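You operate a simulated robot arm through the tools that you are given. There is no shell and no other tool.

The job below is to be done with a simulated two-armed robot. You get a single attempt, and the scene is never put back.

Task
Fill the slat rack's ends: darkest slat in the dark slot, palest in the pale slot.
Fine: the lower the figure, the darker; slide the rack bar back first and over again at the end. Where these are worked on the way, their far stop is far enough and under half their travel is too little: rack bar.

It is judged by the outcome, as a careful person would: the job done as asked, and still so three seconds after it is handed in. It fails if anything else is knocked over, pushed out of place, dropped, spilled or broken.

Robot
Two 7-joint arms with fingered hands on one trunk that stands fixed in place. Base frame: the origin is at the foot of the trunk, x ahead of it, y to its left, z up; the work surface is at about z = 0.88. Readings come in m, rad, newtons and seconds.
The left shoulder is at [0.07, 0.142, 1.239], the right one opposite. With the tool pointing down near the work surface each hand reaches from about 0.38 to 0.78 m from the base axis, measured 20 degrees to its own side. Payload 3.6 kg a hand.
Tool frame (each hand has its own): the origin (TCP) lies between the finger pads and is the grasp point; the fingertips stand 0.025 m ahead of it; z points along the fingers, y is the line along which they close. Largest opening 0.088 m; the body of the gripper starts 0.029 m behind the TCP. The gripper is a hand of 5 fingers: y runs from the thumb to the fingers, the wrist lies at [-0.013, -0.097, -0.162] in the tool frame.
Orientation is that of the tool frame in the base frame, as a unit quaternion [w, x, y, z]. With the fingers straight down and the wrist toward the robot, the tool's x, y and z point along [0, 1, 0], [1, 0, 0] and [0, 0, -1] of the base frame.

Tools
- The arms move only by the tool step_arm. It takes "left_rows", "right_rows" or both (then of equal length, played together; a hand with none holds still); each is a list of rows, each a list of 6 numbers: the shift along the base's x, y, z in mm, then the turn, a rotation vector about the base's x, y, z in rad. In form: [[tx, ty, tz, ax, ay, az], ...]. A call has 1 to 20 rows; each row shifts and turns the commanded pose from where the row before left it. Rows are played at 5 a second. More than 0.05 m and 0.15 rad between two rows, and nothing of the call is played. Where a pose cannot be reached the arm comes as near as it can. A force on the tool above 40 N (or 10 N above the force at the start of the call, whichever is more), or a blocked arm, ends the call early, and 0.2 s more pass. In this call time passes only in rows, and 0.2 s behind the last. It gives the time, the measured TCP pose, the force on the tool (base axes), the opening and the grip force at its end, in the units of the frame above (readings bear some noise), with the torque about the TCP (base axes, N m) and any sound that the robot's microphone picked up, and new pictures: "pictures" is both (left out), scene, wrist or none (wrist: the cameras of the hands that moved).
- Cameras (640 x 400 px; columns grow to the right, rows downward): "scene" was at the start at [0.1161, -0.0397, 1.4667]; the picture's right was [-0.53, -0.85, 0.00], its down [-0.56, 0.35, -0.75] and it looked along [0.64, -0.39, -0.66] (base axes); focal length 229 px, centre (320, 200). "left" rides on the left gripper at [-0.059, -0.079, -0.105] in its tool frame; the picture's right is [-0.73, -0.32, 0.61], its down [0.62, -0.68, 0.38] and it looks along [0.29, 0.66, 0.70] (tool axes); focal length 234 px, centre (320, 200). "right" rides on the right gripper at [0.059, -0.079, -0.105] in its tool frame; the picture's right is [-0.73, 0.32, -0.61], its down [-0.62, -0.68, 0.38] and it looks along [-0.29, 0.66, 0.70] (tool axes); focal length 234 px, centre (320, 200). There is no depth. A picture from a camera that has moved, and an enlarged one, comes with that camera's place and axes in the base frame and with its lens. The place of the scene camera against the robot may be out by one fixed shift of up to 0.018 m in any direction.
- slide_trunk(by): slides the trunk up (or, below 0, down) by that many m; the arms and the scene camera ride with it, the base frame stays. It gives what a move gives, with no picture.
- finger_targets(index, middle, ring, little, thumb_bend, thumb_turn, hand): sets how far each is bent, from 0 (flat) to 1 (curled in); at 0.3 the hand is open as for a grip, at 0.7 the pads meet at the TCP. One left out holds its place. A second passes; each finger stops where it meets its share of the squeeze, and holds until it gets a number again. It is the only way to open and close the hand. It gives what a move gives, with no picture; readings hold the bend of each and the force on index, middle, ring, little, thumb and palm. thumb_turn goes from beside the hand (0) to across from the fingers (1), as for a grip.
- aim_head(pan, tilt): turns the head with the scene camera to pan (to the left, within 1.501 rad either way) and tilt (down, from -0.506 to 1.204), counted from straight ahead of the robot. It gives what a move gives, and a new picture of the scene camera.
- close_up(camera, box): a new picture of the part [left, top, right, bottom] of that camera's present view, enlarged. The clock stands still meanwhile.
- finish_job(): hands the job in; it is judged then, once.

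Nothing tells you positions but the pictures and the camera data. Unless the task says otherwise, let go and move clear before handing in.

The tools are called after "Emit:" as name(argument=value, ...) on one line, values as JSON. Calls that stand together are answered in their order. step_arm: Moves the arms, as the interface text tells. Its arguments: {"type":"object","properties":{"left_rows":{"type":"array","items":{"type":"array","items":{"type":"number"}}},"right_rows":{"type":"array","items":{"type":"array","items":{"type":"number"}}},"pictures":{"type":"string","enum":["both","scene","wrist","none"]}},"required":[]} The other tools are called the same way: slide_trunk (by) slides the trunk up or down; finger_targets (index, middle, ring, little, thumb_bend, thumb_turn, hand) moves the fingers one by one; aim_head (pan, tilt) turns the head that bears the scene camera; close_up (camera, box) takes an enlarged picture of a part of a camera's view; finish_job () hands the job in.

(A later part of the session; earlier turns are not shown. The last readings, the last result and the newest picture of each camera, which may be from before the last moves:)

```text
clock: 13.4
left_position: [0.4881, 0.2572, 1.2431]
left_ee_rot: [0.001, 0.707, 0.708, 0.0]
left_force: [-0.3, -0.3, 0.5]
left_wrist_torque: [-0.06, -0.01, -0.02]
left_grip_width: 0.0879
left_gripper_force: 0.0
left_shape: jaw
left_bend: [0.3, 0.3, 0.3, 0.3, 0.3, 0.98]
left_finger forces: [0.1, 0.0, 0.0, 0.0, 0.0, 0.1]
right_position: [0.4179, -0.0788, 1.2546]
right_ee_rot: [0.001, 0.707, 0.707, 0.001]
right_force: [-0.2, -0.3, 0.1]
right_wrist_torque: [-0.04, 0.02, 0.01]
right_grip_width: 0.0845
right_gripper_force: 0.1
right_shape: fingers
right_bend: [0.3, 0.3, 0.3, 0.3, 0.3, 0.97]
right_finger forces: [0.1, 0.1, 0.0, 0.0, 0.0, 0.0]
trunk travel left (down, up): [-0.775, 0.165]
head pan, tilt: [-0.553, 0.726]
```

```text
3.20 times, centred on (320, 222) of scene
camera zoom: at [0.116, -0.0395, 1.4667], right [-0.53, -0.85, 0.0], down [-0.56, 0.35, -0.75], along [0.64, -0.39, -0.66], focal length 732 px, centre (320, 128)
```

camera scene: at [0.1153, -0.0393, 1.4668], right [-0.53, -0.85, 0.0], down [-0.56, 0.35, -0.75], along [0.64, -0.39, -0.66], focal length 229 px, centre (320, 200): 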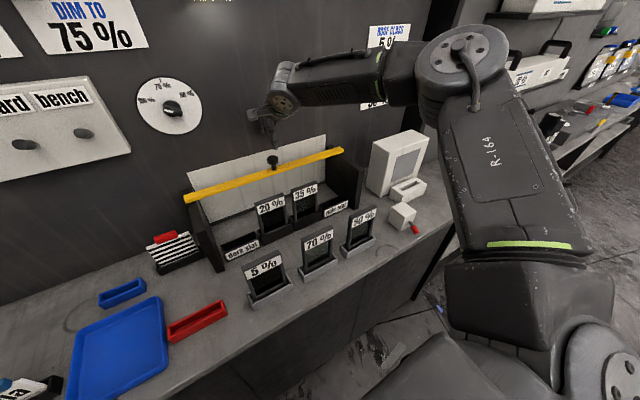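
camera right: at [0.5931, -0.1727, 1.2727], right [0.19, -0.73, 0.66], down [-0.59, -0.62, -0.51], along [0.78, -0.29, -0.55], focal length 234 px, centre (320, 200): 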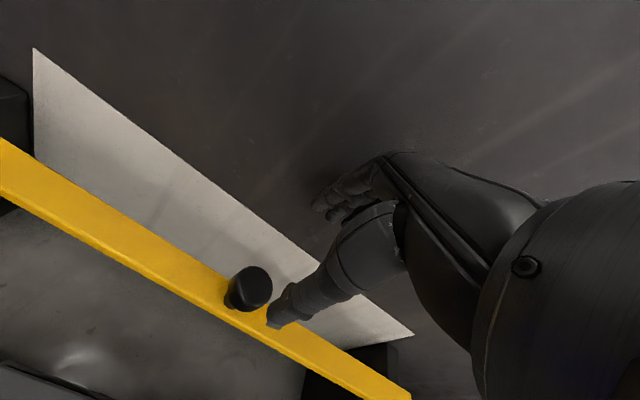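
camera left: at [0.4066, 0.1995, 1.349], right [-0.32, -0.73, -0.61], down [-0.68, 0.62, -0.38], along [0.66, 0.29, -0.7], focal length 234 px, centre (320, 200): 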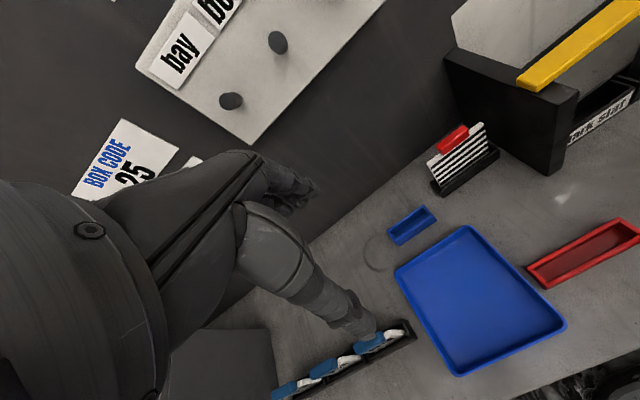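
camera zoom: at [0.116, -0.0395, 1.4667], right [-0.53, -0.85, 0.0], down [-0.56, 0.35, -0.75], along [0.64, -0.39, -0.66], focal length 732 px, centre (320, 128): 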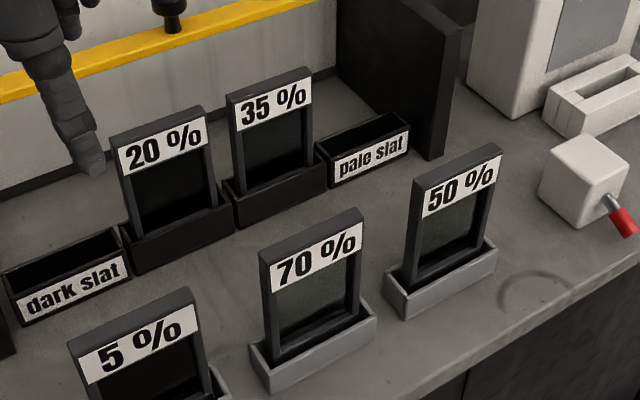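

I place the 5 % slat's top at x 0.417–0.435, y −0.127 to −0.042 and z ≈ 1.028, about 18 mm thick, and the dark tray at x 0.584–0.623, y −0.115 to −0.009. I'll come down over the 5 % slat with the hand open and stop just above to check.

Emit:
step_arm(right_rows=[[4, -3, -40, 0, 0, 0], [4, -2, -40, 0, 0, 0], [0, 0, -40, 0, 0, 0], [0, 0, -40, 0, 0, 0], [0, 0, -25, 0, 0, 0]], pictures="both")

Emit:
close_up(camera="right", box=[180, 150, 420, 300])

Emit:
close_up(camera="scene", box=[180, 180, 340, 280])

```text
clock: 14.6
left_position: [0.4885, 0.2565, 1.2429]
left_ee_rot: [-0.001, 0.708, 0.707, 0.0]
left_force: [0.1, -0.1, -0.4]
left_wrist_torque: [-0.01, -0.04, -0.01]
left_grip_width: 0.0878
left_gripper_force: 0.0
left_shape: jaw
left_bend: [0.3, 0.3, 0.3, 0.3, 0.3, 0.98]
left_finger forces: [0.0, 0.1, 0.1, 0.0, 0.0, 0.0]
right_position: [0.4277, -0.0864, 1.0691]
right_ee_rot: [0.0, 0.708, 0.706, 0.0]
right_force: [0.3, -0.7, -0.4]
right_wrist_torque: [-0.02, 0.0, 0.01]
right_grip_width: 0.0845
right_gripper_force: 0.0
right_shape: fingers
right_bend: [0.3, 0.3, 0.3, 0.3, 0.3, 0.97]
right_finger forces: [0.0, 0.0, 0.0, 0.0, 0.1, 0.0]
trunk travel left (down, up): [-0.775, 0.165]
head pan, tilt: [-0.553, 0.726]
camera scene: at [0.1168, -0.0398, 1.4667], right [-0.53, -0.85, 0.0], down [-0.56, 0.35, -0.75], along [0.64, -0.39, -0.66], focal length 229 px, centre (320, 200)
camera right: at [0.349, -0.0273, 1.1748], right [0.32, -0.73, 0.61], down [-0.68, -0.62, -0.38], along [0.66, -0.29, -0.7], focal length 234 px, centre (320, 200)
```

scene: 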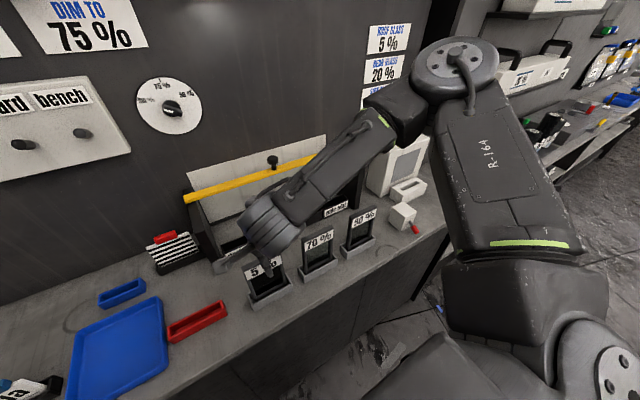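
right: 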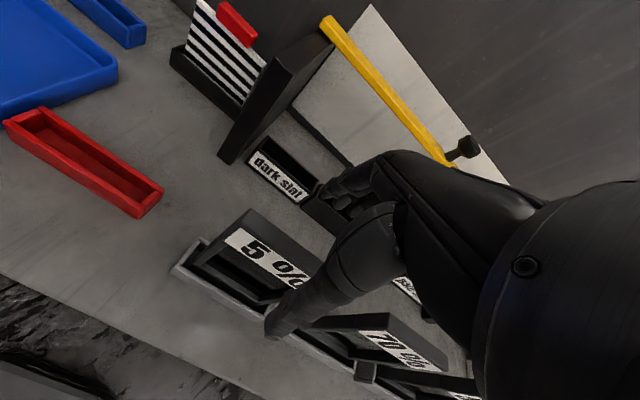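

```text
2.67 times, centred on (300, 225) of right
camera zoom: at [0.349, -0.0273, 1.1748], right [0.32, -0.73, 0.61], down [-0.68, -0.62, -0.38], along [0.66, -0.29, -0.7], focal length 624 px, centre (373, 133)
```

zoom: 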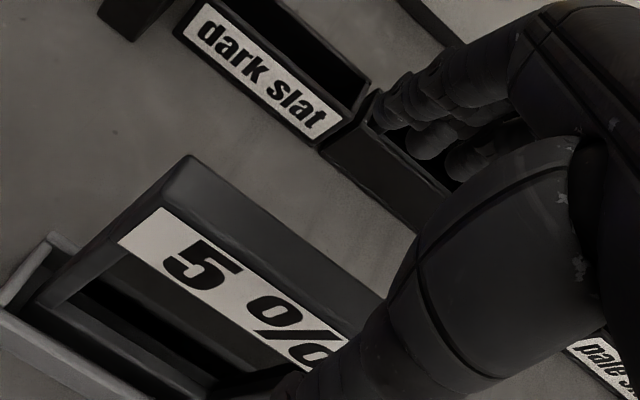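

```text
4.00 times, centred on (260, 230) of scene
camera zoom: at [0.1168, -0.0398, 1.4667], right [-0.53, -0.85, 0.0], down [-0.56, 0.35, -0.75], along [0.64, -0.39, -0.66], focal length 915 px, centre (560, 80)
```

zoom: 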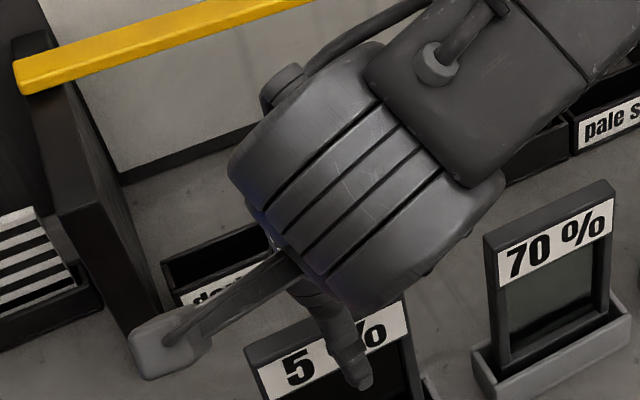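

The slat's centre comes out at about (0.429, −0.086), right under the hand, with the thumb in front and the fingers behind. I'll descend around it.

Emit:
step_arm(right_rows=[[1, 0, -20, 0, 0, 0], [0, 0, -18, 0, 0, 0], [0, 0, -16, 0, 0, 0]], pictures="both")

Emit:
close_up(camera="right", box=[180, 150, 420, 300])

```text
clock: 15.4
left_position: [0.4871, 0.257, 1.2443]
left_ee_rot: [0.0, 0.707, 0.708, 0.0]
left_force: [0.5, -0.2, -0.7]
left_wrist_torque: [0.02, 0.0, 0.0]
left_grip_width: 0.0876
left_gripper_force: 0.0
left_shape: jaw
left_bend: [0.3, 0.3, 0.3, 0.3, 0.3, 0.98]
left_finger forces: [0.0, 0.0, 0.1, 0.0, 0.1, 0.0]
right_position: [0.4275, -0.0957, 1.0205]
right_ee_rot: [0.0, 0.708, 0.707, -0.001]
right_force: [-0.3, -0.4, 0.7]
right_wrist_torque: [-0.02, 0.01, 0.01]
right_grip_width: 0.0846
right_gripper_force: 0.2
right_shape: fingers
right_bend: [0.3, 0.3, 0.3, 0.3, 0.3, 0.97]
right_finger forces: [0.1, 0.1, 0.1, 0.0, 0.0, 0.1]
right hand out of reach, approached as far as the arm can: row 3
trunk travel left (down, up): [-0.775, 0.165]
head pan, tilt: [-0.553, 0.726]
camera scene: at [0.1155, -0.0396, 1.4668], right [-0.53, -0.85, 0.0], down [-0.56, 0.35, -0.75], along [0.64, -0.39, -0.66], focal length 229 px, centre (320, 200)
camera right: at [0.3474, -0.0353, 1.1259], right [0.32, -0.73, 0.61], down [-0.68, -0.62, -0.38], along [0.66, -0.29, -0.7], focal length 234 px, centre (320, 200)
```

scene: 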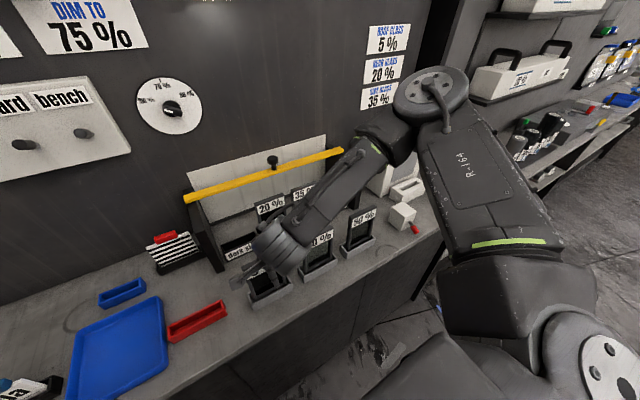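
right: 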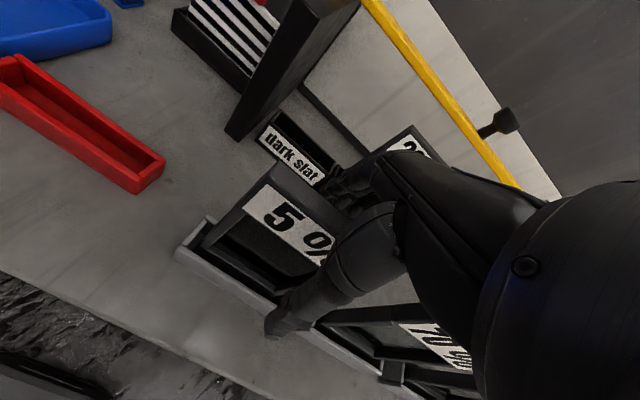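

```text
2.67 times, centred on (300, 225) of right
camera zoom: at [0.3474, -0.0353, 1.1259], right [0.32, -0.73, 0.61], down [-0.68, -0.62, -0.38], along [0.66, -0.29, -0.7], focal length 624 px, centre (373, 133)
```

zoom: 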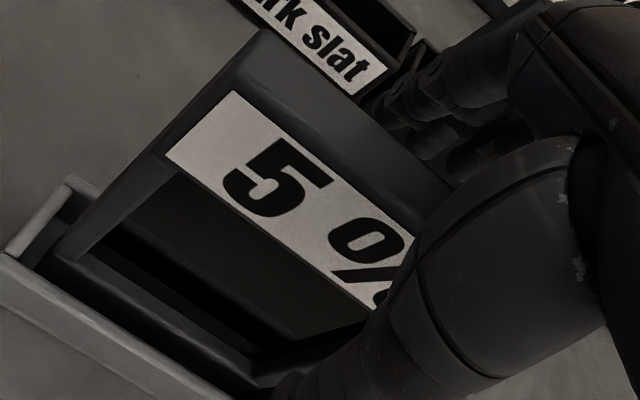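

The right arm ran short here: it drifted to y = −0.096 because its elbow is fully folded this close in. The hand is still open and touching nothing, so I'll raise the trunk 0.13 m, which lifts straight off the slat and gives the arm better room.

Emit:
slide_trunk(by=0.13)

Emit:
aim_head(pan=-0.4, tilt=0.85)

```text
clock: 17.0
left_position: [0.488, 0.2567, 1.3734]
left_ee_rot: [0.0, 0.707, 0.707, 0.001]
left_force: [-0.6, -0.9, 0.7]
left_wrist_torque: [0.02, 0.01, -0.03]
left_grip_width: 0.0875
left_gripper_force: 0.1
left_shape: jaw
left_bend: [0.3, 0.3, 0.3, 0.3, 0.3, 0.98]
left_finger forces: [0.0, 0.0, 0.0, 0.0, 0.1, 0.0]
right_position: [0.4278, -0.094, 1.1505]
right_ee_rot: [0.0, 0.708, 0.706, 0.0]
right_force: [0.4, 0.0, -0.4]
right_wrist_torque: [0.03, 0.03, 0.02]
right_grip_width: 0.0847
right_gripper_force: 0.2
right_shape: fingers
right_bend: [0.3, 0.3, 0.3, 0.3, 0.3, 0.97]
right_finger forces: [0.1, 0.1, 0.0, 0.0, 0.0, 0.0]
trunk travel left (down, up): [-0.905, 0.035]
head pan, tilt: [-0.553, 0.726]
```

```text
clock: 17.7
left_position: [0.4886, 0.2571, 1.3736]
left_ee_rot: [-0.001, 0.707, 0.707, 0.0]
left_force: [-0.6, 0.0, -0.5]
left_wrist_torque: [0.0, -0.01, -0.01]
left_grip_width: 0.0878
left_gripper_force: 0.1
left_shape: jaw
left_bend: [0.3, 0.3, 0.3, 0.3, 0.3, 0.98]
left_finger forces: [0.0, 0.1, 0.0, 0.0, 0.1, 0.0]
right_position: [0.4276, -0.0951, 1.1507]
right_ee_rot: [0.0, 0.708, 0.707, 0.0]
right_force: [0.1, 0.1, -0.5]
right_wrist_torque: [0.0, -0.01, -0.02]
right_grip_width: 0.0847
right_gripper_force: 0.0
right_shape: fingers
right_bend: [0.3, 0.3, 0.3, 0.3, 0.3, 0.97]
right_finger forces: [0.1, 0.1, 0.0, 0.1, 0.1, 0.0]
trunk travel left (down, up): [-0.905, 0.035]
head pan, tilt: [-0.4, 0.85]
camera scene: at [0.1169, -0.0258, 1.5866], right [-0.39, -0.92, 0.0], down [-0.69, 0.29, -0.66], along [0.61, -0.26, -0.75], focal length 229 px, centre (320, 200)
```

scene: 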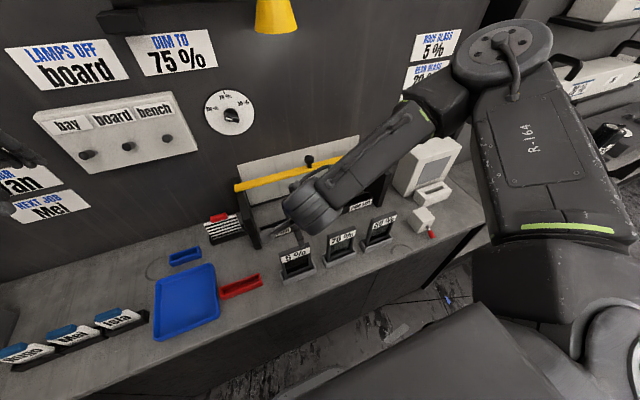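

The slats are undisturbed. With the trunk higher I'll try the descent over the 5 % slat again, corrected to y = −0.086.

Emit:
step_arm(right_rows=[[1, 9, -35, 0, 0, 0], [0, 0, -35, 0, 0, 0], [0, 0, -30, 0, 0, 0], [0, 0, -20, 0, 0, 0], [0, 0, -16, 0, 0, 0]], pictures="wrist")

Emit:
close_up(camera="right", box=[180, 150, 420, 300])

Emit:
close_up(camera="scene", box=[230, 190, 390, 290])

```text
clock: 18.9
left_position: [0.4874, 0.2563, 1.3745]
left_ee_rot: [0.0, 0.707, 0.707, 0.0]
left_force: [0.2, 0.5, -0.3]
left_wrist_torque: [0.01, 0.0, 0.04]
left_grip_width: 0.0874
left_gripper_force: 0.1
left_shape: jaw
left_bend: [0.3, 0.3, 0.3, 0.3, 0.3, 0.98]
left_finger forces: [0.0, 0.0, 0.0, 0.0, 0.0, 0.0]
right_position: [0.4253, -0.1571, 1.0731]
right_ee_rot: [-0.001, 0.707, 0.707, 0.0]
right_force: [0.2, -0.3, -0.1]
right_wrist_torque: [0.02, 0.02, -0.03]
right_grip_width: 0.0848
right_gripper_force: 0.1
right_shape: fingers
right_bend: [0.3, 0.3, 0.3, 0.3, 0.3, 0.97]
right_finger forces: [0.0, 0.0, 0.0, 0.0, 0.1, 0.0]
right hand out of reach, approached as far as the arm can: row 1, 2, 3, 4, 5
trunk travel left (down, up): [-0.905, 0.035]
head pan, tilt: [-0.4, 0.85]
camera right: at [0.3469, -0.0973, 1.1794], right [0.32, -0.73, 0.61], down [-0.68, -0.62, -0.38], along [0.66, -0.29, -0.7], focal length 234 px, centre (320, 200)
```

right: 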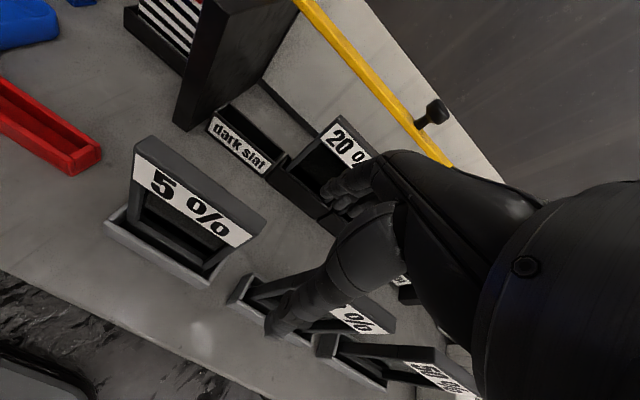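

```text
2.67 times, centred on (300, 225) of right
camera zoom: at [0.3469, -0.0973, 1.1794], right [0.32, -0.73, 0.61], down [-0.68, -0.62, -0.38], along [0.66, -0.29, -0.7], focal length 624 px, centre (373, 133)
```

zoom: 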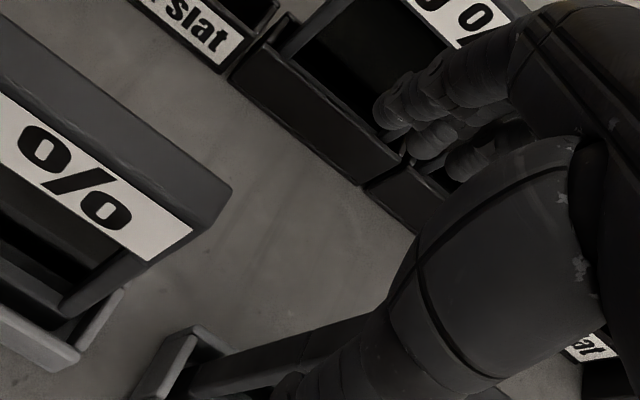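

```text
4.00 times, centred on (310, 240) of scene
camera zoom: at [0.1169, -0.0261, 1.5866], right [-0.39, -0.92, 0.0], down [-0.69, 0.29, -0.66], along [0.61, -0.26, -0.75], focal length 915 px, centre (360, 40)
```

zoom: 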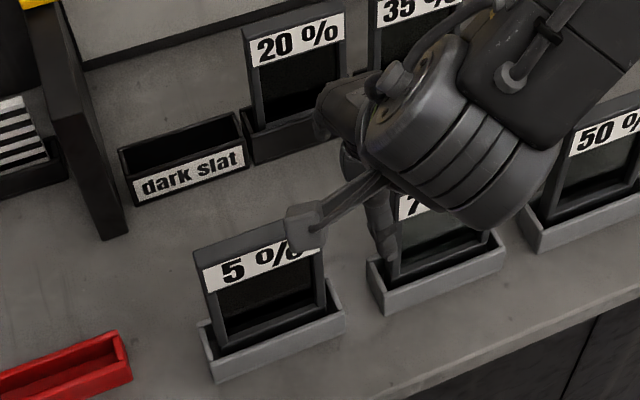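

The higher trunk made it worse: the arm drifted to y = −0.157, though it stayed above everything and touched nothing. So this pose wants the shoulder lower, not higher. I'll lift the hand well clear first and then lower the trunk below its starting height.

Emit:
step_arm(right_rows=[[0, 0, 40, 0, 0, 0], [0, 0, 45, 0, 0, 0], [0, 15, 45, 0, 0, 0], [0, 20, 45, 0, 0, 0], [1, 20, 45, 0, 0, 0], [1, 15, 20, 0, 0, 0]], left_rows=[[0, 0, 10, 0, 0, 0], [0, 0, 10, 0, 0, 0], [0, 10, 10, 0, 0, 0], [0, 10, 10, 0, 0, 0], [0, 10, 10, 0, 0, 0], [0, 10, 10, 0, 0, 0]], pictures="wrist")

```text
clock: 20.3
left_position: [0.4884, 0.2944, 1.4338]
left_ee_rot: [0.001, 0.708, 0.706, 0.001]
left_force: [0.3, -0.6, 0.2]
left_wrist_torque: [-0.02, -0.03, 0.01]
left_grip_width: 0.0877
left_gripper_force: 0.0
left_shape: jaw
left_bend: [0.3, 0.3, 0.3, 0.3, 0.3, 0.98]
left_finger forces: [0.1, 0.0, 0.1, 0.1, 0.0, 0.0]
right_position: [0.4258, -0.0848, 1.316]
right_ee_rot: [0.001, 0.708, 0.706, 0.001]
right_force: [-0.4, 0.7, 1.1]
right_wrist_torque: [-0.01, -0.03, -0.04]
right_grip_width: 0.0844
right_gripper_force: 0.2
right_shape: fingers
right_bend: [0.3, 0.3, 0.3, 0.3, 0.3, 0.97]
right_finger forces: [0.0, 0.1, 0.0, 0.0, 0.1, 0.0]
trunk travel left (down, up): [-0.905, 0.035]
head pan, tilt: [-0.4, 0.85]
camera right: at [0.3468, -0.026, 1.4209], right [0.32, -0.73, 0.61], down [-0.68, -0.62, -0.38], along [0.66, -0.29, -0.7], focal length 234 px, centre (320, 200)
camera left: at [0.4097, 0.2367, 1.5399], right [-0.32, -0.73, -0.61], down [-0.68, 0.62, -0.38], along [0.66, 0.29, -0.7], focal length 234 px, centre (320, 200)
```

right: 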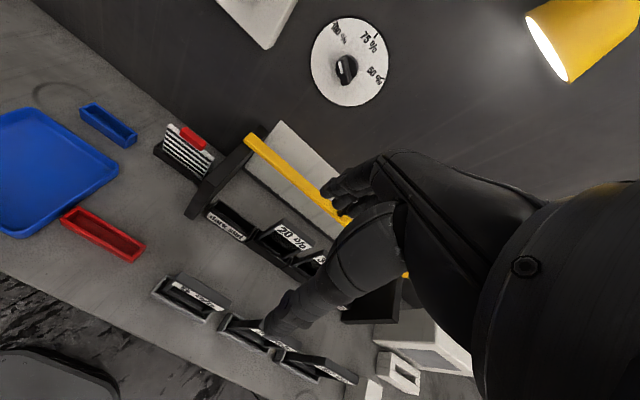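
left: 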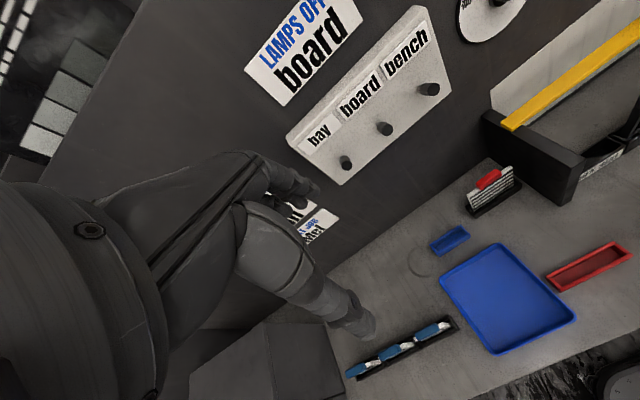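

The right hand is at z = 1.316, directly above the 5 % slat. Lowering the trunk 0.21 m brings it to about z = 1.106, still clear above the slat tops.

Emit:
slide_trunk(by=-0.21)

Emit:
step_arm(right_rows=[[1, -1, -20, 0, 0, 0], [1, 0, -20, 0, 0, 0]], pictures="both")

Emit:
close_up(camera="right", box=[180, 150, 420, 300])

```text
clock: 22.5
left_position: [0.4899, 0.2963, 1.2251]
left_ee_rot: [0.0, 0.707, 0.707, 0.0]
left_force: [-0.4, -0.6, 0.6]
left_wrist_torque: [-0.03, 0.01, 0.01]
left_grip_width: 0.0877
left_gripper_force: 0.0
left_shape: jaw
left_bend: [0.3, 0.3, 0.3, 0.3, 0.3, 0.98]
left_finger forces: [0.1, 0.1, 0.0, 0.0, 0.1, 0.0]
right_position: [0.4257, -0.0852, 1.1042]
right_ee_rot: [0.0, 0.708, 0.706, 0.0]
right_force: [0.7, -0.4, -0.5]
right_wrist_torque: [0.01, 0.01, -0.01]
right_grip_width: 0.0845
right_gripper_force: 0.1
right_shape: fingers
right_bend: [0.3, 0.3, 0.3, 0.3, 0.3, 0.97]
right_finger forces: [0.0, 0.0, 0.0, 0.0, 0.0, 0.1]
trunk travel left (down, up): [-0.695, 0.245]
head pan, tilt: [-0.4, 0.85]
```

```text
clock: 23.1
left_position: [0.4904, 0.2951, 1.2247]
left_ee_rot: [0.0, 0.708, 0.706, 0.0]
left_force: [0.0, 0.1, 0.0]
left_wrist_torque: [-0.03, -0.04, -0.02]
left_grip_width: 0.0877
left_gripper_force: 0.0
left_shape: jaw
left_bend: [0.3, 0.3, 0.3, 0.3, 0.3, 0.98]
left_finger forces: [0.0, 0.0, 0.0, 0.0, 0.0, 0.0]
right_position: [0.4276, -0.0855, 1.0651]
right_ee_rot: [-0.001, 0.708, 0.706, 0.0]
right_force: [-0.7, 0.6, 0.0]
right_wrist_torque: [-0.05, 0.03, -0.04]
right_grip_width: 0.0848
right_gripper_force: 0.0
right_shape: fingers
right_bend: [0.3, 0.3, 0.3, 0.3, 0.3, 0.97]
right_finger forces: [0.0, 0.1, 0.1, 0.1, 0.0, 0.0]
trunk travel left (down, up): [-0.695, 0.245]
head pan, tilt: [-0.4, 0.85]
camera scene: at [0.1175, -0.026, 1.3766], right [-0.39, -0.92, 0.0], down [-0.69, 0.29, -0.66], along [0.61, -0.26, -0.75], focal length 229 px, centre (320, 200)
camera right: at [0.349, -0.0261, 1.1704], right [0.32, -0.73, 0.61], down [-0.68, -0.62, -0.38], along [0.66, -0.29, -0.7], focal length 234 px, centre (320, 200)
```

scene: 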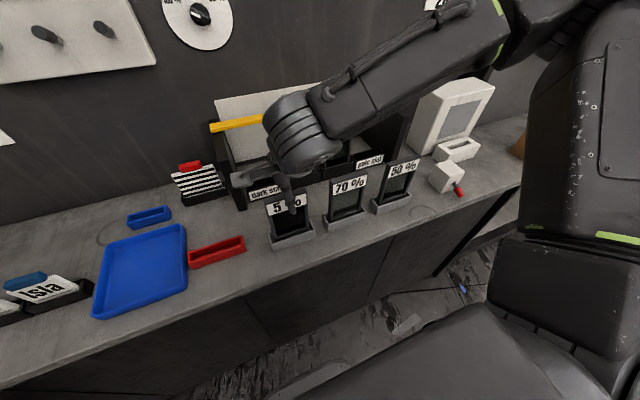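
right: 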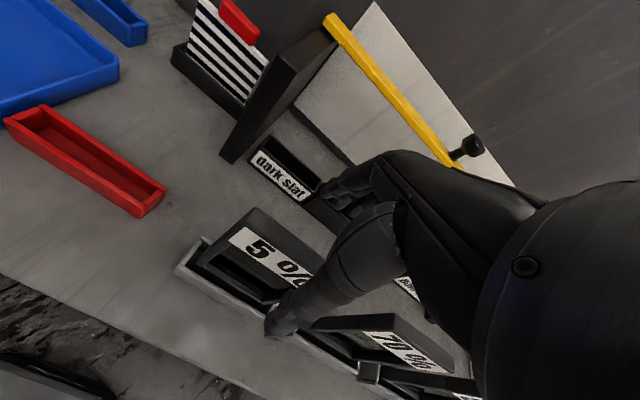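

```text
2.67 times, centred on (300, 225) of right
camera zoom: at [0.349, -0.0261, 1.1704], right [0.32, -0.73, 0.61], down [-0.68, -0.62, -0.38], along [0.66, -0.29, -0.7], focal length 624 px, centre (373, 133)
```

zoom: 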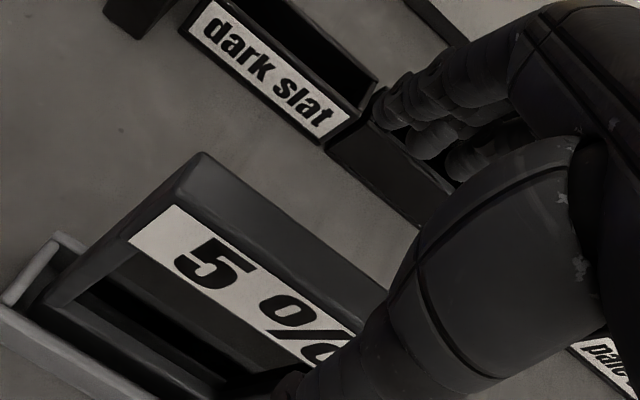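

The slat's left edge again comes out at y ≈ −0.043, so its centre at −0.086 matches the hand. Descending now.

Emit:
step_arm(right_rows=[[0, 0, -18, 0, 0, 0], [0, 0, -17, 0, 0, 0], [0, 0, -15, 0, 0, 0]], pictures="wrist")

Emit:
close_up(camera="scene", box=[210, 150, 370, 250])

```text
clock: 23.9
left_position: [0.4887, 0.2961, 1.2247]
left_ee_rot: [0.0, 0.707, 0.707, 0.0]
left_force: [0.5, -0.3, -0.1]
left_wrist_torque: [0.01, -0.02, 0.0]
left_grip_width: 0.088
left_gripper_force: 0.0
left_shape: jaw
left_bend: [0.3, 0.3, 0.3, 0.3, 0.3, 0.98]
left_finger forces: [0.1, 0.0, 0.1, 0.0, 0.1, 0.0]
right_position: [0.4283, -0.0862, 1.0149]
right_ee_rot: [-0.001, 0.707, 0.707, 0.0]
right_force: [-0.1, 0.1, -1.0]
right_wrist_torque: [0.01, 0.0, 0.0]
right_grip_width: 0.0846
right_gripper_force: 0.1
right_shape: fingers
right_bend: [0.3, 0.3, 0.3, 0.3, 0.3, 0.97]
right_finger forces: [0.0, 0.0, 0.1, 0.0, 0.1, 0.1]
trunk travel left (down, up): [-0.695, 0.245]
head pan, tilt: [-0.4, 0.85]
camera right: at [0.3482, -0.0262, 1.1196], right [0.32, -0.73, 0.61], down [-0.68, -0.62, -0.38], along [0.66, -0.29, -0.7], focal length 234 px, centre (320, 200)
```

right: 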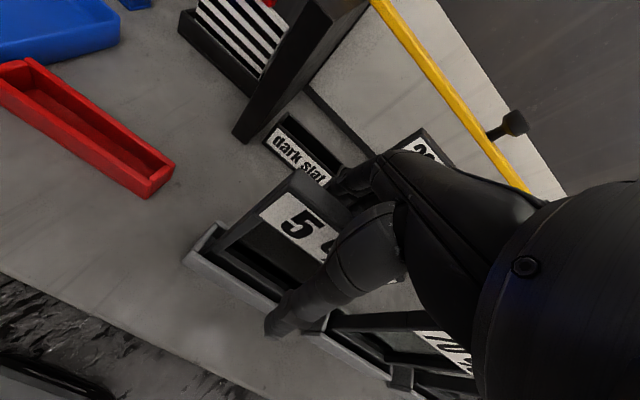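

```text
4.00 times, centred on (290, 200) of scene
camera zoom: at [0.117, -0.0259, 1.3766], right [-0.39, -0.92, 0.0], down [-0.69, 0.29, -0.66], along [0.61, -0.26, -0.75], focal length 915 px, centre (440, 200)
```

zoom: 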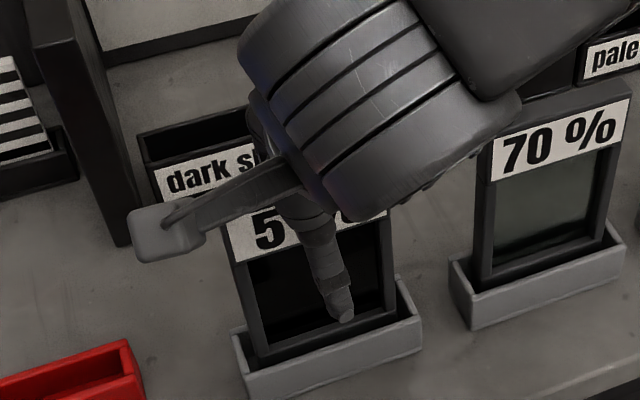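

The hand is around the slat's top. I'll rise 5 mm so that the pads meet on the solid label band rather than the window, then close to a near-touch.

Emit:
step_arm(right_rows=[[0, 0, 5, 0, 0, 0]], pictures="none")

Emit:
finger_targets(hand="right", index=0.53, middle=0.53, ring=0.53, little=0.53, thumb_bend=0.53)

Emit:
close_up(camera="right", box=[180, 150, 420, 300])

Emit:
close_up(camera="scene", box=[210, 150, 370, 250])

```text
clock: 24.3
left_position: [0.4886, 0.2959, 1.2239]
left_ee_rot: [0.0, 0.707, 0.707, 0.0]
left_force: [-0.5, 0.1, -0.4]
left_wrist_torque: [0.01, 0.02, 0.01]
left_grip_width: 0.0873
left_gripper_force: 0.1
left_shape: jaw
left_bend: [0.3, 0.3, 0.3, 0.3, 0.3, 0.98]
left_finger forces: [0.0, 0.0, 0.1, 0.0, 0.0, 0.0]
right_position: [0.4269, -0.0857, 1.0188]
right_ee_rot: [0.0, 0.708, 0.707, 0.0]
right_force: [0.4, 0.2, 0.9]
right_wrist_torque: [0.06, 0.0, 0.0]
right_grip_width: 0.0845
right_gripper_force: 0.1
right_shape: fingers
right_bend: [0.3, 0.3, 0.3, 0.3, 0.3, 0.97]
right_finger forces: [0.1, 0.0, 0.1, 0.0, 0.0, 0.0]
trunk travel left (down, up): [-0.695, 0.245]
head pan, tilt: [-0.4, 0.85]
```

```text
clock: 25.3
left_position: [0.4897, 0.2969, 1.224]
left_ee_rot: [0.0, 0.708, 0.706, 0.0]
left_force: [-0.7, -0.7, -0.2]
left_wrist_torque: [0.01, 0.02, -0.03]
left_grip_width: 0.0878
left_gripper_force: 0.1
left_shape: jaw
left_bend: [0.3, 0.3, 0.3, 0.3, 0.3, 0.98]
left_finger forces: [0.1, 0.0, 0.0, 0.0, 0.0, 0.0]
right_position: [0.4277, -0.0857, 1.0189]
right_ee_rot: [0.0, 0.708, 0.706, 0.0]
right_force: [0.4, -0.6, 0.6]
right_wrist_torque: [0.0, -0.04, -0.03]
right_grip_width: 0.0355
right_gripper_force: 0.0
right_shape: fingers
right_bend: [0.53, 0.53, 0.53, 0.53, 0.53, 0.97]
right_finger forces: [0.0, 0.1, 0.0, 0.0, 0.0, 0.0]
trunk travel left (down, up): [-0.695, 0.245]
head pan, tilt: [-0.4, 0.85]
```

```text
2.67 times, centred on (300, 225) of right
camera zoom: at [0.3481, -0.0264, 1.1247], right [0.32, -0.73, 0.61], down [-0.68, -0.62, -0.38], along [0.66, -0.29, -0.7], focal length 624 px, centre (373, 133)
```

zoom: 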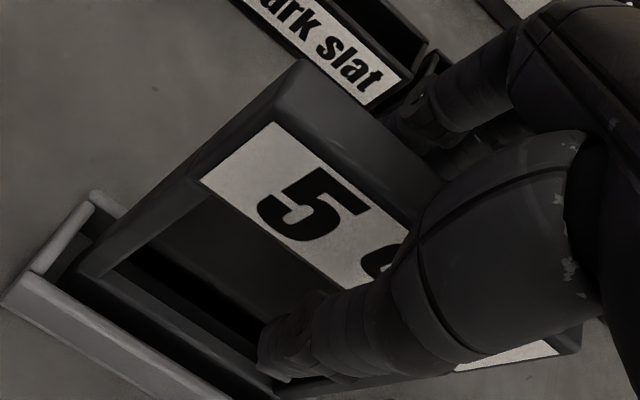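

```text
4.00 times, centred on (290, 200) of scene
camera zoom: at [0.1167, -0.0258, 1.3766], right [-0.39, -0.92, 0.0], down [-0.69, 0.29, -0.66], along [0.61, -0.26, -0.75], focal length 915 px, centre (440, 200)
```

zoom: 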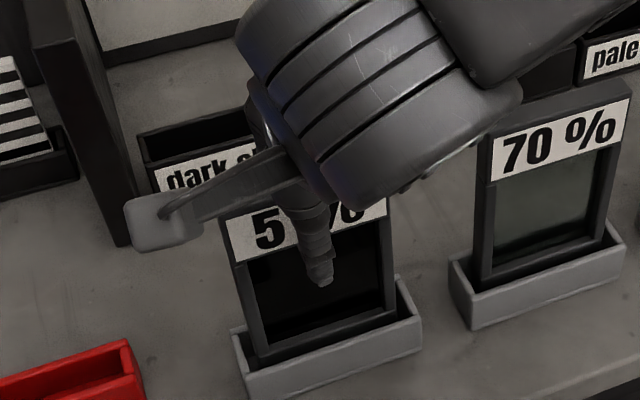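

The thumb tip still sits near the label's lower edge, so I'll rise 6 mm more and then close to a grip.

Emit:
step_arm(right_rows=[[0, 0, 6, 0, 0, 0]], pictures="none")

Emit:
finger_targets(hand="right", index=0.72, middle=0.72, ring=0.72, little=0.72, thumb_bend=0.72)

Emit:
close_up(camera="right", box=[180, 150, 420, 300])

Emit:
close_up(camera="scene", box=[210, 150, 370, 250])

```text
clock: 25.7
left_position: [0.4884, 0.2959, 1.2254]
left_ee_rot: [0.0, 0.707, 0.707, 0.0]
left_force: [0.5, 0.0, -0.6]
left_wrist_torque: [-0.03, 0.01, 0.0]
left_grip_width: 0.0879
left_gripper_force: 0.0
left_shape: jaw
left_bend: [0.3, 0.3, 0.3, 0.3, 0.3, 0.98]
left_finger forces: [0.0, 0.1, 0.1, 0.0, 0.0, 0.0]
right_position: [0.427, -0.0866, 1.0252]
right_ee_rot: [-0.001, 0.707, 0.707, 0.0]
right_force: [0.2, -0.1, -0.6]
right_wrist_torque: [-0.02, 0.0, -0.01]
right_grip_width: 0.0356
right_gripper_force: 0.1
right_shape: fingers
right_bend: [0.53, 0.53, 0.53, 0.53, 0.53, 0.97]
right_finger forces: [0.1, 0.0, 0.1, 0.1, 0.1, 0.0]
trunk travel left (down, up): [-0.695, 0.245]
head pan, tilt: [-0.4, 0.85]
```

```text
clock: 26.7
left_position: [0.4896, 0.2954, 1.2245]
left_ee_rot: [0.0, 0.708, 0.706, 0.0]
left_force: [0.5, -1.2, 0.4]
left_wrist_torque: [0.01, -0.01, -0.01]
left_grip_width: 0.0875
left_gripper_force: 0.1
left_shape: jaw
left_bend: [0.3, 0.3, 0.3, 0.3, 0.3, 0.98]
left_finger forces: [0.0, 0.0, 0.0, 0.0, 0.0, 0.0]
right_position: [0.4274, -0.0857, 1.0265]
right_ee_rot: [0.0, 0.707, 0.707, 0.0]
right_force: [0.2, 0.5, -0.3]
right_wrist_torque: [0.01, 0.1, 0.05]
right_grip_width: 0.0074
right_gripper_force: 7.4
right_shape: fingers
right_bend: [0.71, 0.71, 0.71, 0.72, 0.65, 0.96]
right_finger forces: [3.8, 2.0, 1.0, 0.0, 6.8, 0.1]
trunk travel left (down, up): [-0.695, 0.245]
head pan, tilt: [-0.4, 0.85]
```

```text
2.67 times, centred on (300, 225) of right
camera zoom: at [0.3481, -0.0265, 1.131], right [0.32, -0.73, 0.61], down [-0.68, -0.62, -0.38], along [0.66, -0.29, -0.7], focal length 624 px, centre (373, 133)
```

zoom: 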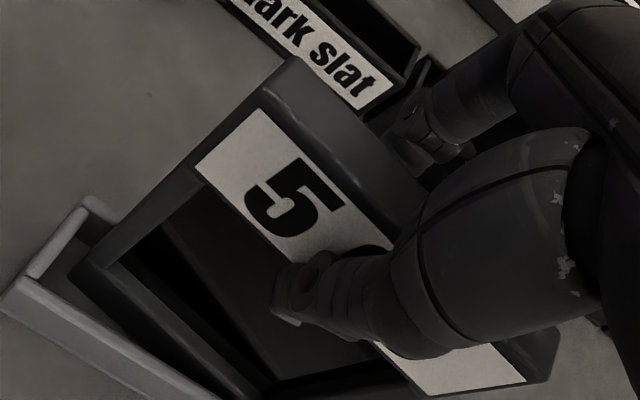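

```text
4.00 times, centred on (290, 200) of scene
camera zoom: at [0.1167, -0.0258, 1.3766], right [-0.39, -0.92, 0.0], down [-0.69, 0.29, -0.66], along [0.61, -0.26, -0.75], focal length 915 px, centre (440, 200)
```

zoom: 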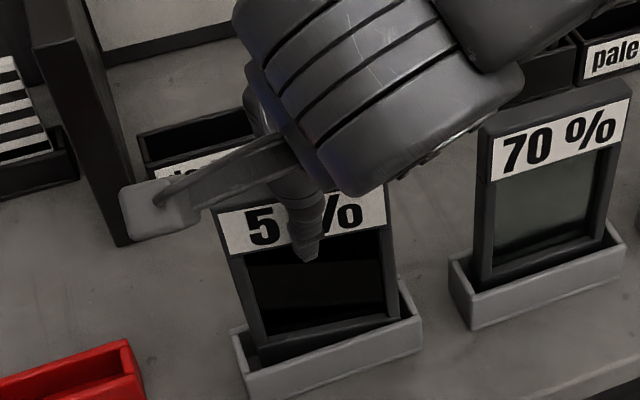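

The hand has gripped with about 7 N, but the slat seems to have shifted slightly. I'll look closer before lifting.

Emit:
close_up(camera="scene", box=[255, 180, 335, 250])

Emit:
close_up(camera="right", box=[170, 160, 410, 340])

Emit:
close_up(camera="left", box=[400, 0, 640, 150])

```text
5.71 times, centred on (295, 215) of scene
camera zoom: at [0.1167, -0.0258, 1.3766], right [-0.39, -0.92, 0.0], down [-0.69, 0.29, -0.66], along [0.61, -0.26, -0.75], focal length 1307 px, centre (463, 114)
```

zoom: 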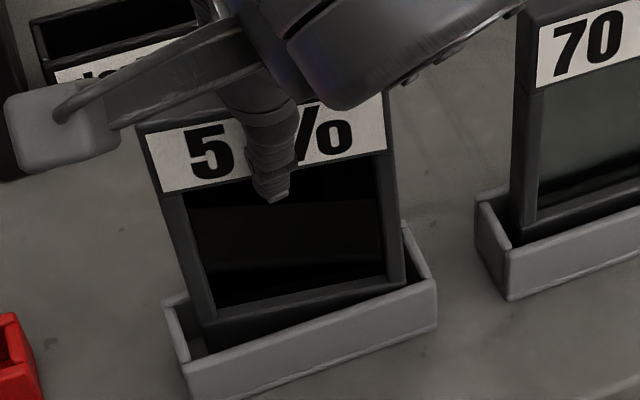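

```text
2.22 times, centred on (290, 250) of right
camera zoom: at [0.3481, -0.0265, 1.131], right [0.32, -0.73, 0.61], down [-0.68, -0.62, -0.38], along [0.66, -0.29, -0.7], focal length 520 px, centre (387, 89)
```

zoom: 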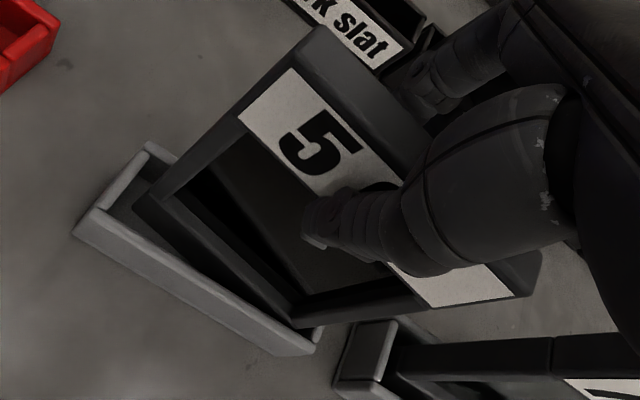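

```text
2.67 times, centred on (520, 75) of left
camera zoom: at [0.4093, 0.2369, 1.3298], right [-0.32, -0.73, -0.61], down [-0.68, 0.62, -0.38], along [0.66, 0.29, -0.7], focal length 624 px, centre (-213, 533)
```

zoom: 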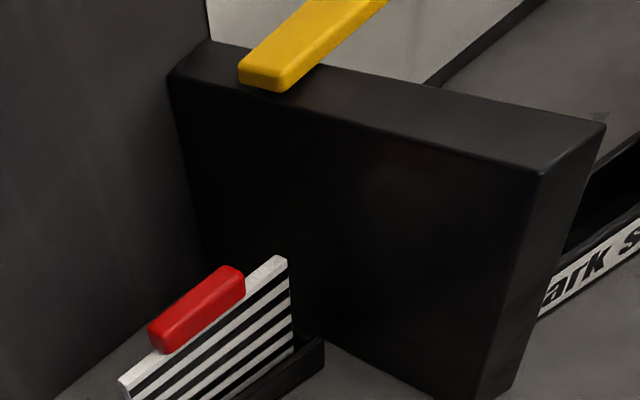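

The slat has turned about 0.1 rad in the grip, its right end toward the robot, but it's held firmly by thumb, index and middle. I'll lift it 60 mm and then measure its attitude so I can correct it with the hand.

Emit:
step_arm(right_rows=[[0, 0, 6, 0, 0, 0], [0, 0, 9, 0, 0, 0], [0, 0, 15, 0, 0, 0], [0, 0, 15, 0, 0, 0], [0, 0, 15, 0, 0, 0]], pictures="both")

Emit:
close_up(camera="scene", box=[230, 150, 350, 250])

Emit:
close_up(camera="right", box=[130, 140, 410, 350])

```text
clock: 27.9
left_position: [0.4888, 0.2948, 1.2252]
left_ee_rot: [0.0, 0.707, 0.707, 0.0]
left_force: [-0.4, -0.3, -0.3]
left_wrist_torque: [-0.01, -0.03, -0.04]
left_grip_width: 0.0877
left_gripper_force: 0.0
left_shape: jaw
left_bend: [0.3, 0.3, 0.3, 0.3, 0.3, 0.98]
left_finger forces: [0.1, 0.0, 0.1, 0.0, 0.1, 0.0]
right_position: [0.4268, -0.0874, 1.0857]
right_ee_rot: [0.001, 0.708, 0.707, 0.0]
right_force: [0.1, -0.1, -0.6]
right_wrist_torque: [0.01, 0.03, -0.02]
right_grip_width: 0.0073
right_gripper_force: 6.1
right_shape: fingers
right_bend: [0.71, 0.71, 0.72, 0.72, 0.65, 0.96]
right_finger forces: [4.6, 1.7, 0.2, 0.1, 6.4, 0.0]
trunk travel left (down, up): [-0.695, 0.245]
head pan, tilt: [-0.4, 0.85]
camera scene: at [0.1164, -0.0257, 1.3766], right [-0.39, -0.92, 0.0], down [-0.69, 0.29, -0.66], along [0.61, -0.26, -0.75], focal length 229 px, centre (320, 200)
camera right: at [0.3485, -0.0273, 1.1915], right [0.32, -0.73, 0.61], down [-0.68, -0.62, -0.38], along [0.66, -0.29, -0.7], focal length 234 px, centre (320, 200)
```

scene: 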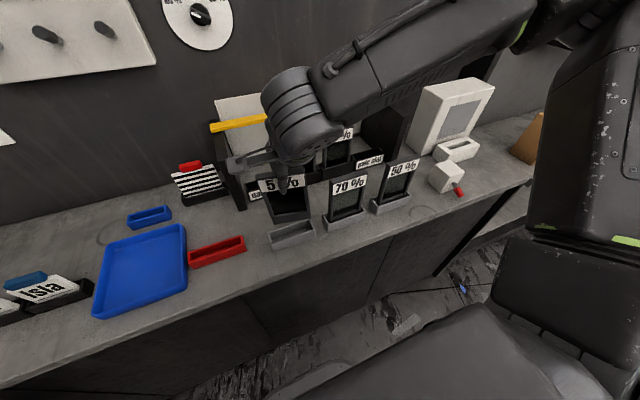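
right: 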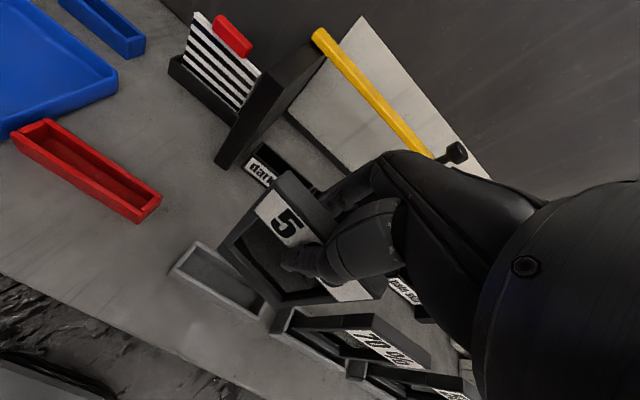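

```text
4.00 times, centred on (290, 200) of scene
camera zoom: at [0.1164, -0.0257, 1.3766], right [-0.39, -0.92, 0.0], down [-0.69, 0.29, -0.66], along [0.61, -0.26, -0.75], focal length 915 px, centre (440, 200)
```

zoom: 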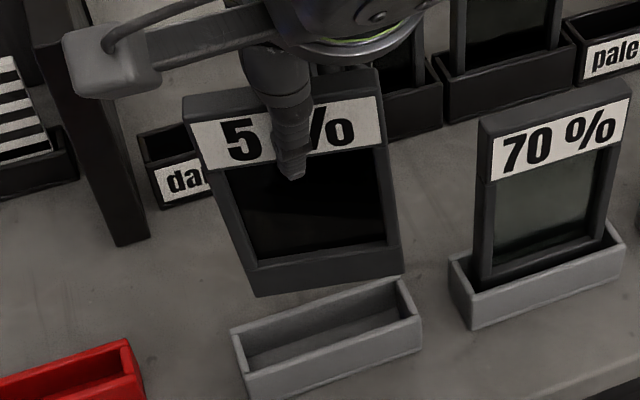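

```text
1.90 times, centred on (270, 245) of right
camera zoom: at [0.3485, -0.0273, 1.1915], right [0.32, -0.73, 0.61], down [-0.68, -0.62, -0.38], along [0.66, -0.29, -0.7], focal length 446 px, centre (415, 114)
```

zoom: 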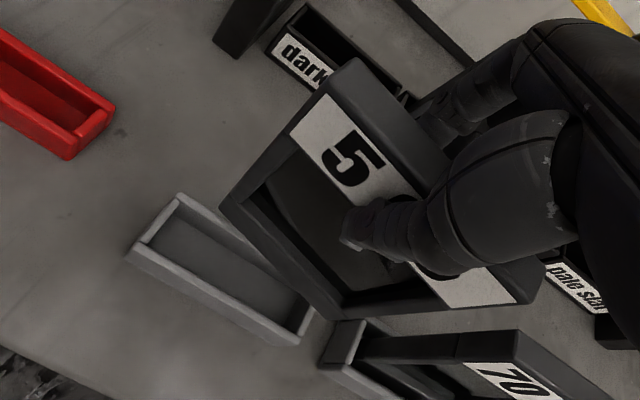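

The slat is held at about z = 1.09 (top) and turned roughly 0.17 rad clockwise seen from above. I'll turn the hand back by that much while carrying it toward the dark slot, staying above the tray level and short of the slot for a check.

Emit:
step_arm(right_rows=[[20, 2, 5, 0, 0, 0.06], [25, 3, 0, 0, 0, 0.06], [30, 3, 0, 0, 0, 0.05], [30, 2, 0, 0, 0, 0], [25, 2, 0, 0, 0, 0]], pictures="both")

Emit:
close_up(camera="scene", box=[210, 110, 340, 220])

Emit:
close_up(camera="right", box=[150, 120, 410, 315])

Emit:
close_up(camera="left", box=[440, 0, 640, 125])

```text
clock: 29.1
left_position: [0.4899, 0.2963, 1.2235]
left_ee_rot: [-0.001, 0.708, 0.706, -0.001]
left_force: [0.6, -0.2, -0.8]
left_wrist_torque: [-0.02, 0.01, 0.0]
left_grip_width: 0.0875
left_gripper_force: 0.2
left_shape: jaw
left_bend: [0.3, 0.3, 0.3, 0.3, 0.3, 0.98]
left_finger forces: [0.0, 0.0, 0.1, 0.0, 0.0, 0.0]
right_position: [0.5595, -0.0747, 1.0891]
right_ee_rot: [-0.001, 0.644, 0.765, -0.001]
right_force: [-0.3, -0.3, -0.3]
right_wrist_torque: [0.0, 0.03, 0.01]
right_grip_width: 0.0073
right_gripper_force: 6.7
right_shape: fingers
right_bend: [0.71, 0.71, 0.72, 0.72, 0.65, 0.96]
right_finger forces: [4.3, 1.8, 0.2, 0.1, 6.3, 0.0]
trunk travel left (down, up): [-0.695, 0.245]
head pan, tilt: [-0.4, 0.85]
camera scene: at [0.1183, -0.0261, 1.3765], right [-0.39, -0.92, 0.0], down [-0.69, 0.29, -0.66], along [0.61, -0.26, -0.75], focal length 229 px, centre (320, 200)
camera right: at [0.4715, -0.0301, 1.1954], right [0.44, -0.66, 0.61], down [-0.57, -0.73, -0.38], along [0.7, -0.18, -0.7], focal length 234 px, centre (320, 200)
```

scene: 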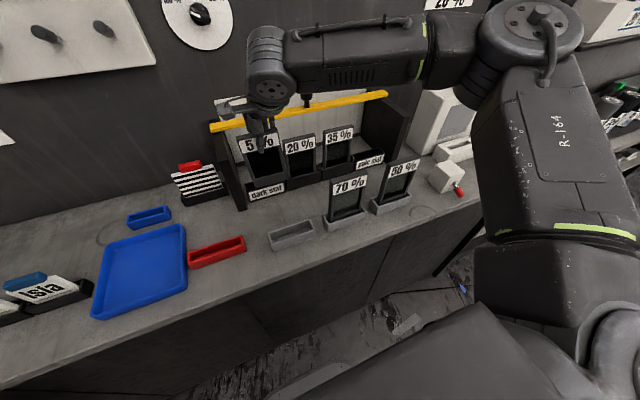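
right: 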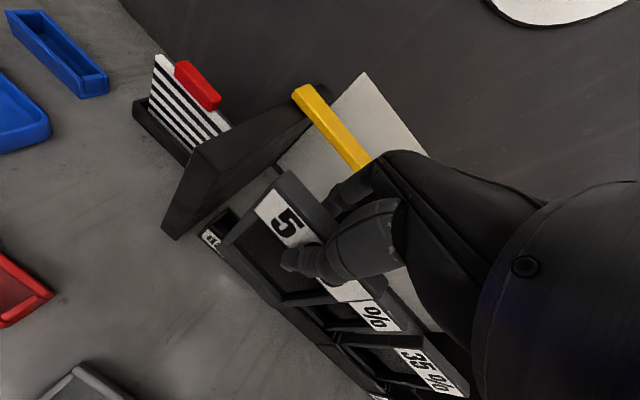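

```text
3.64 times, centred on (275, 165) of scene
camera zoom: at [0.1183, -0.0261, 1.3765], right [-0.39, -0.92, 0.0], down [-0.69, 0.29, -0.66], along [0.61, -0.26, -0.75], focal length 832 px, centre (484, 327)
```

zoom: 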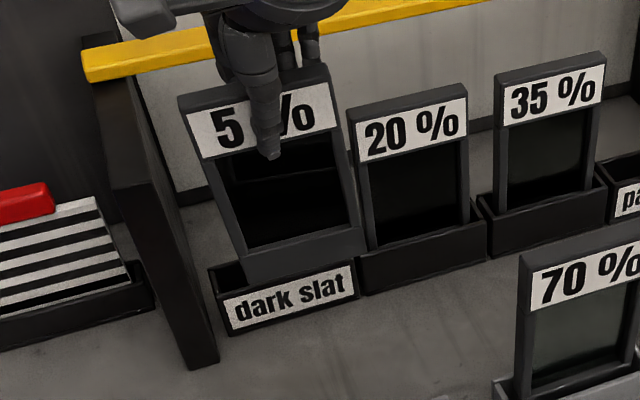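

```text
2.05 times, centred on (280, 218) of right
camera zoom: at [0.4715, -0.0301, 1.1954], right [0.44, -0.66, 0.61], down [-0.57, -0.73, -0.38], along [0.7, -0.18, -0.7], focal length 480 px, centre (402, 164)
```

zoom: 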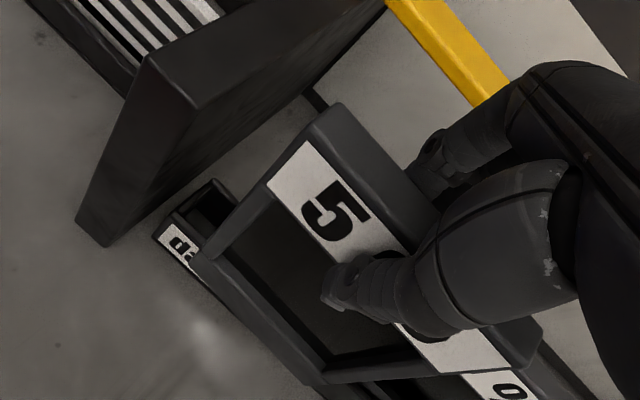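

```text
3.20 times, centred on (540, 62) of left
camera zoom: at [0.4109, 0.2365, 1.3294], right [-0.32, -0.73, -0.61], down [-0.68, 0.62, -0.38], along [0.66, 0.29, -0.7], focal length 749 px, centre (-384, 640)
```

zoom: 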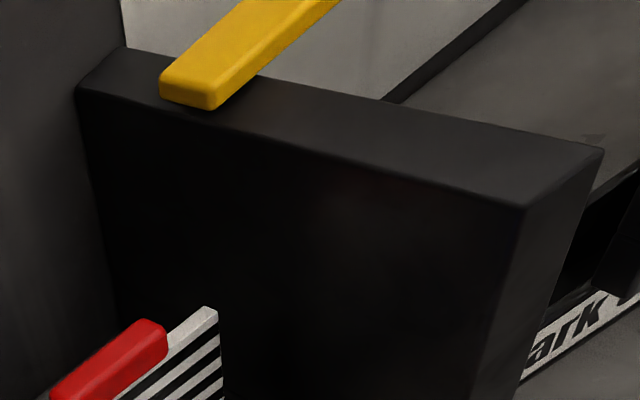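

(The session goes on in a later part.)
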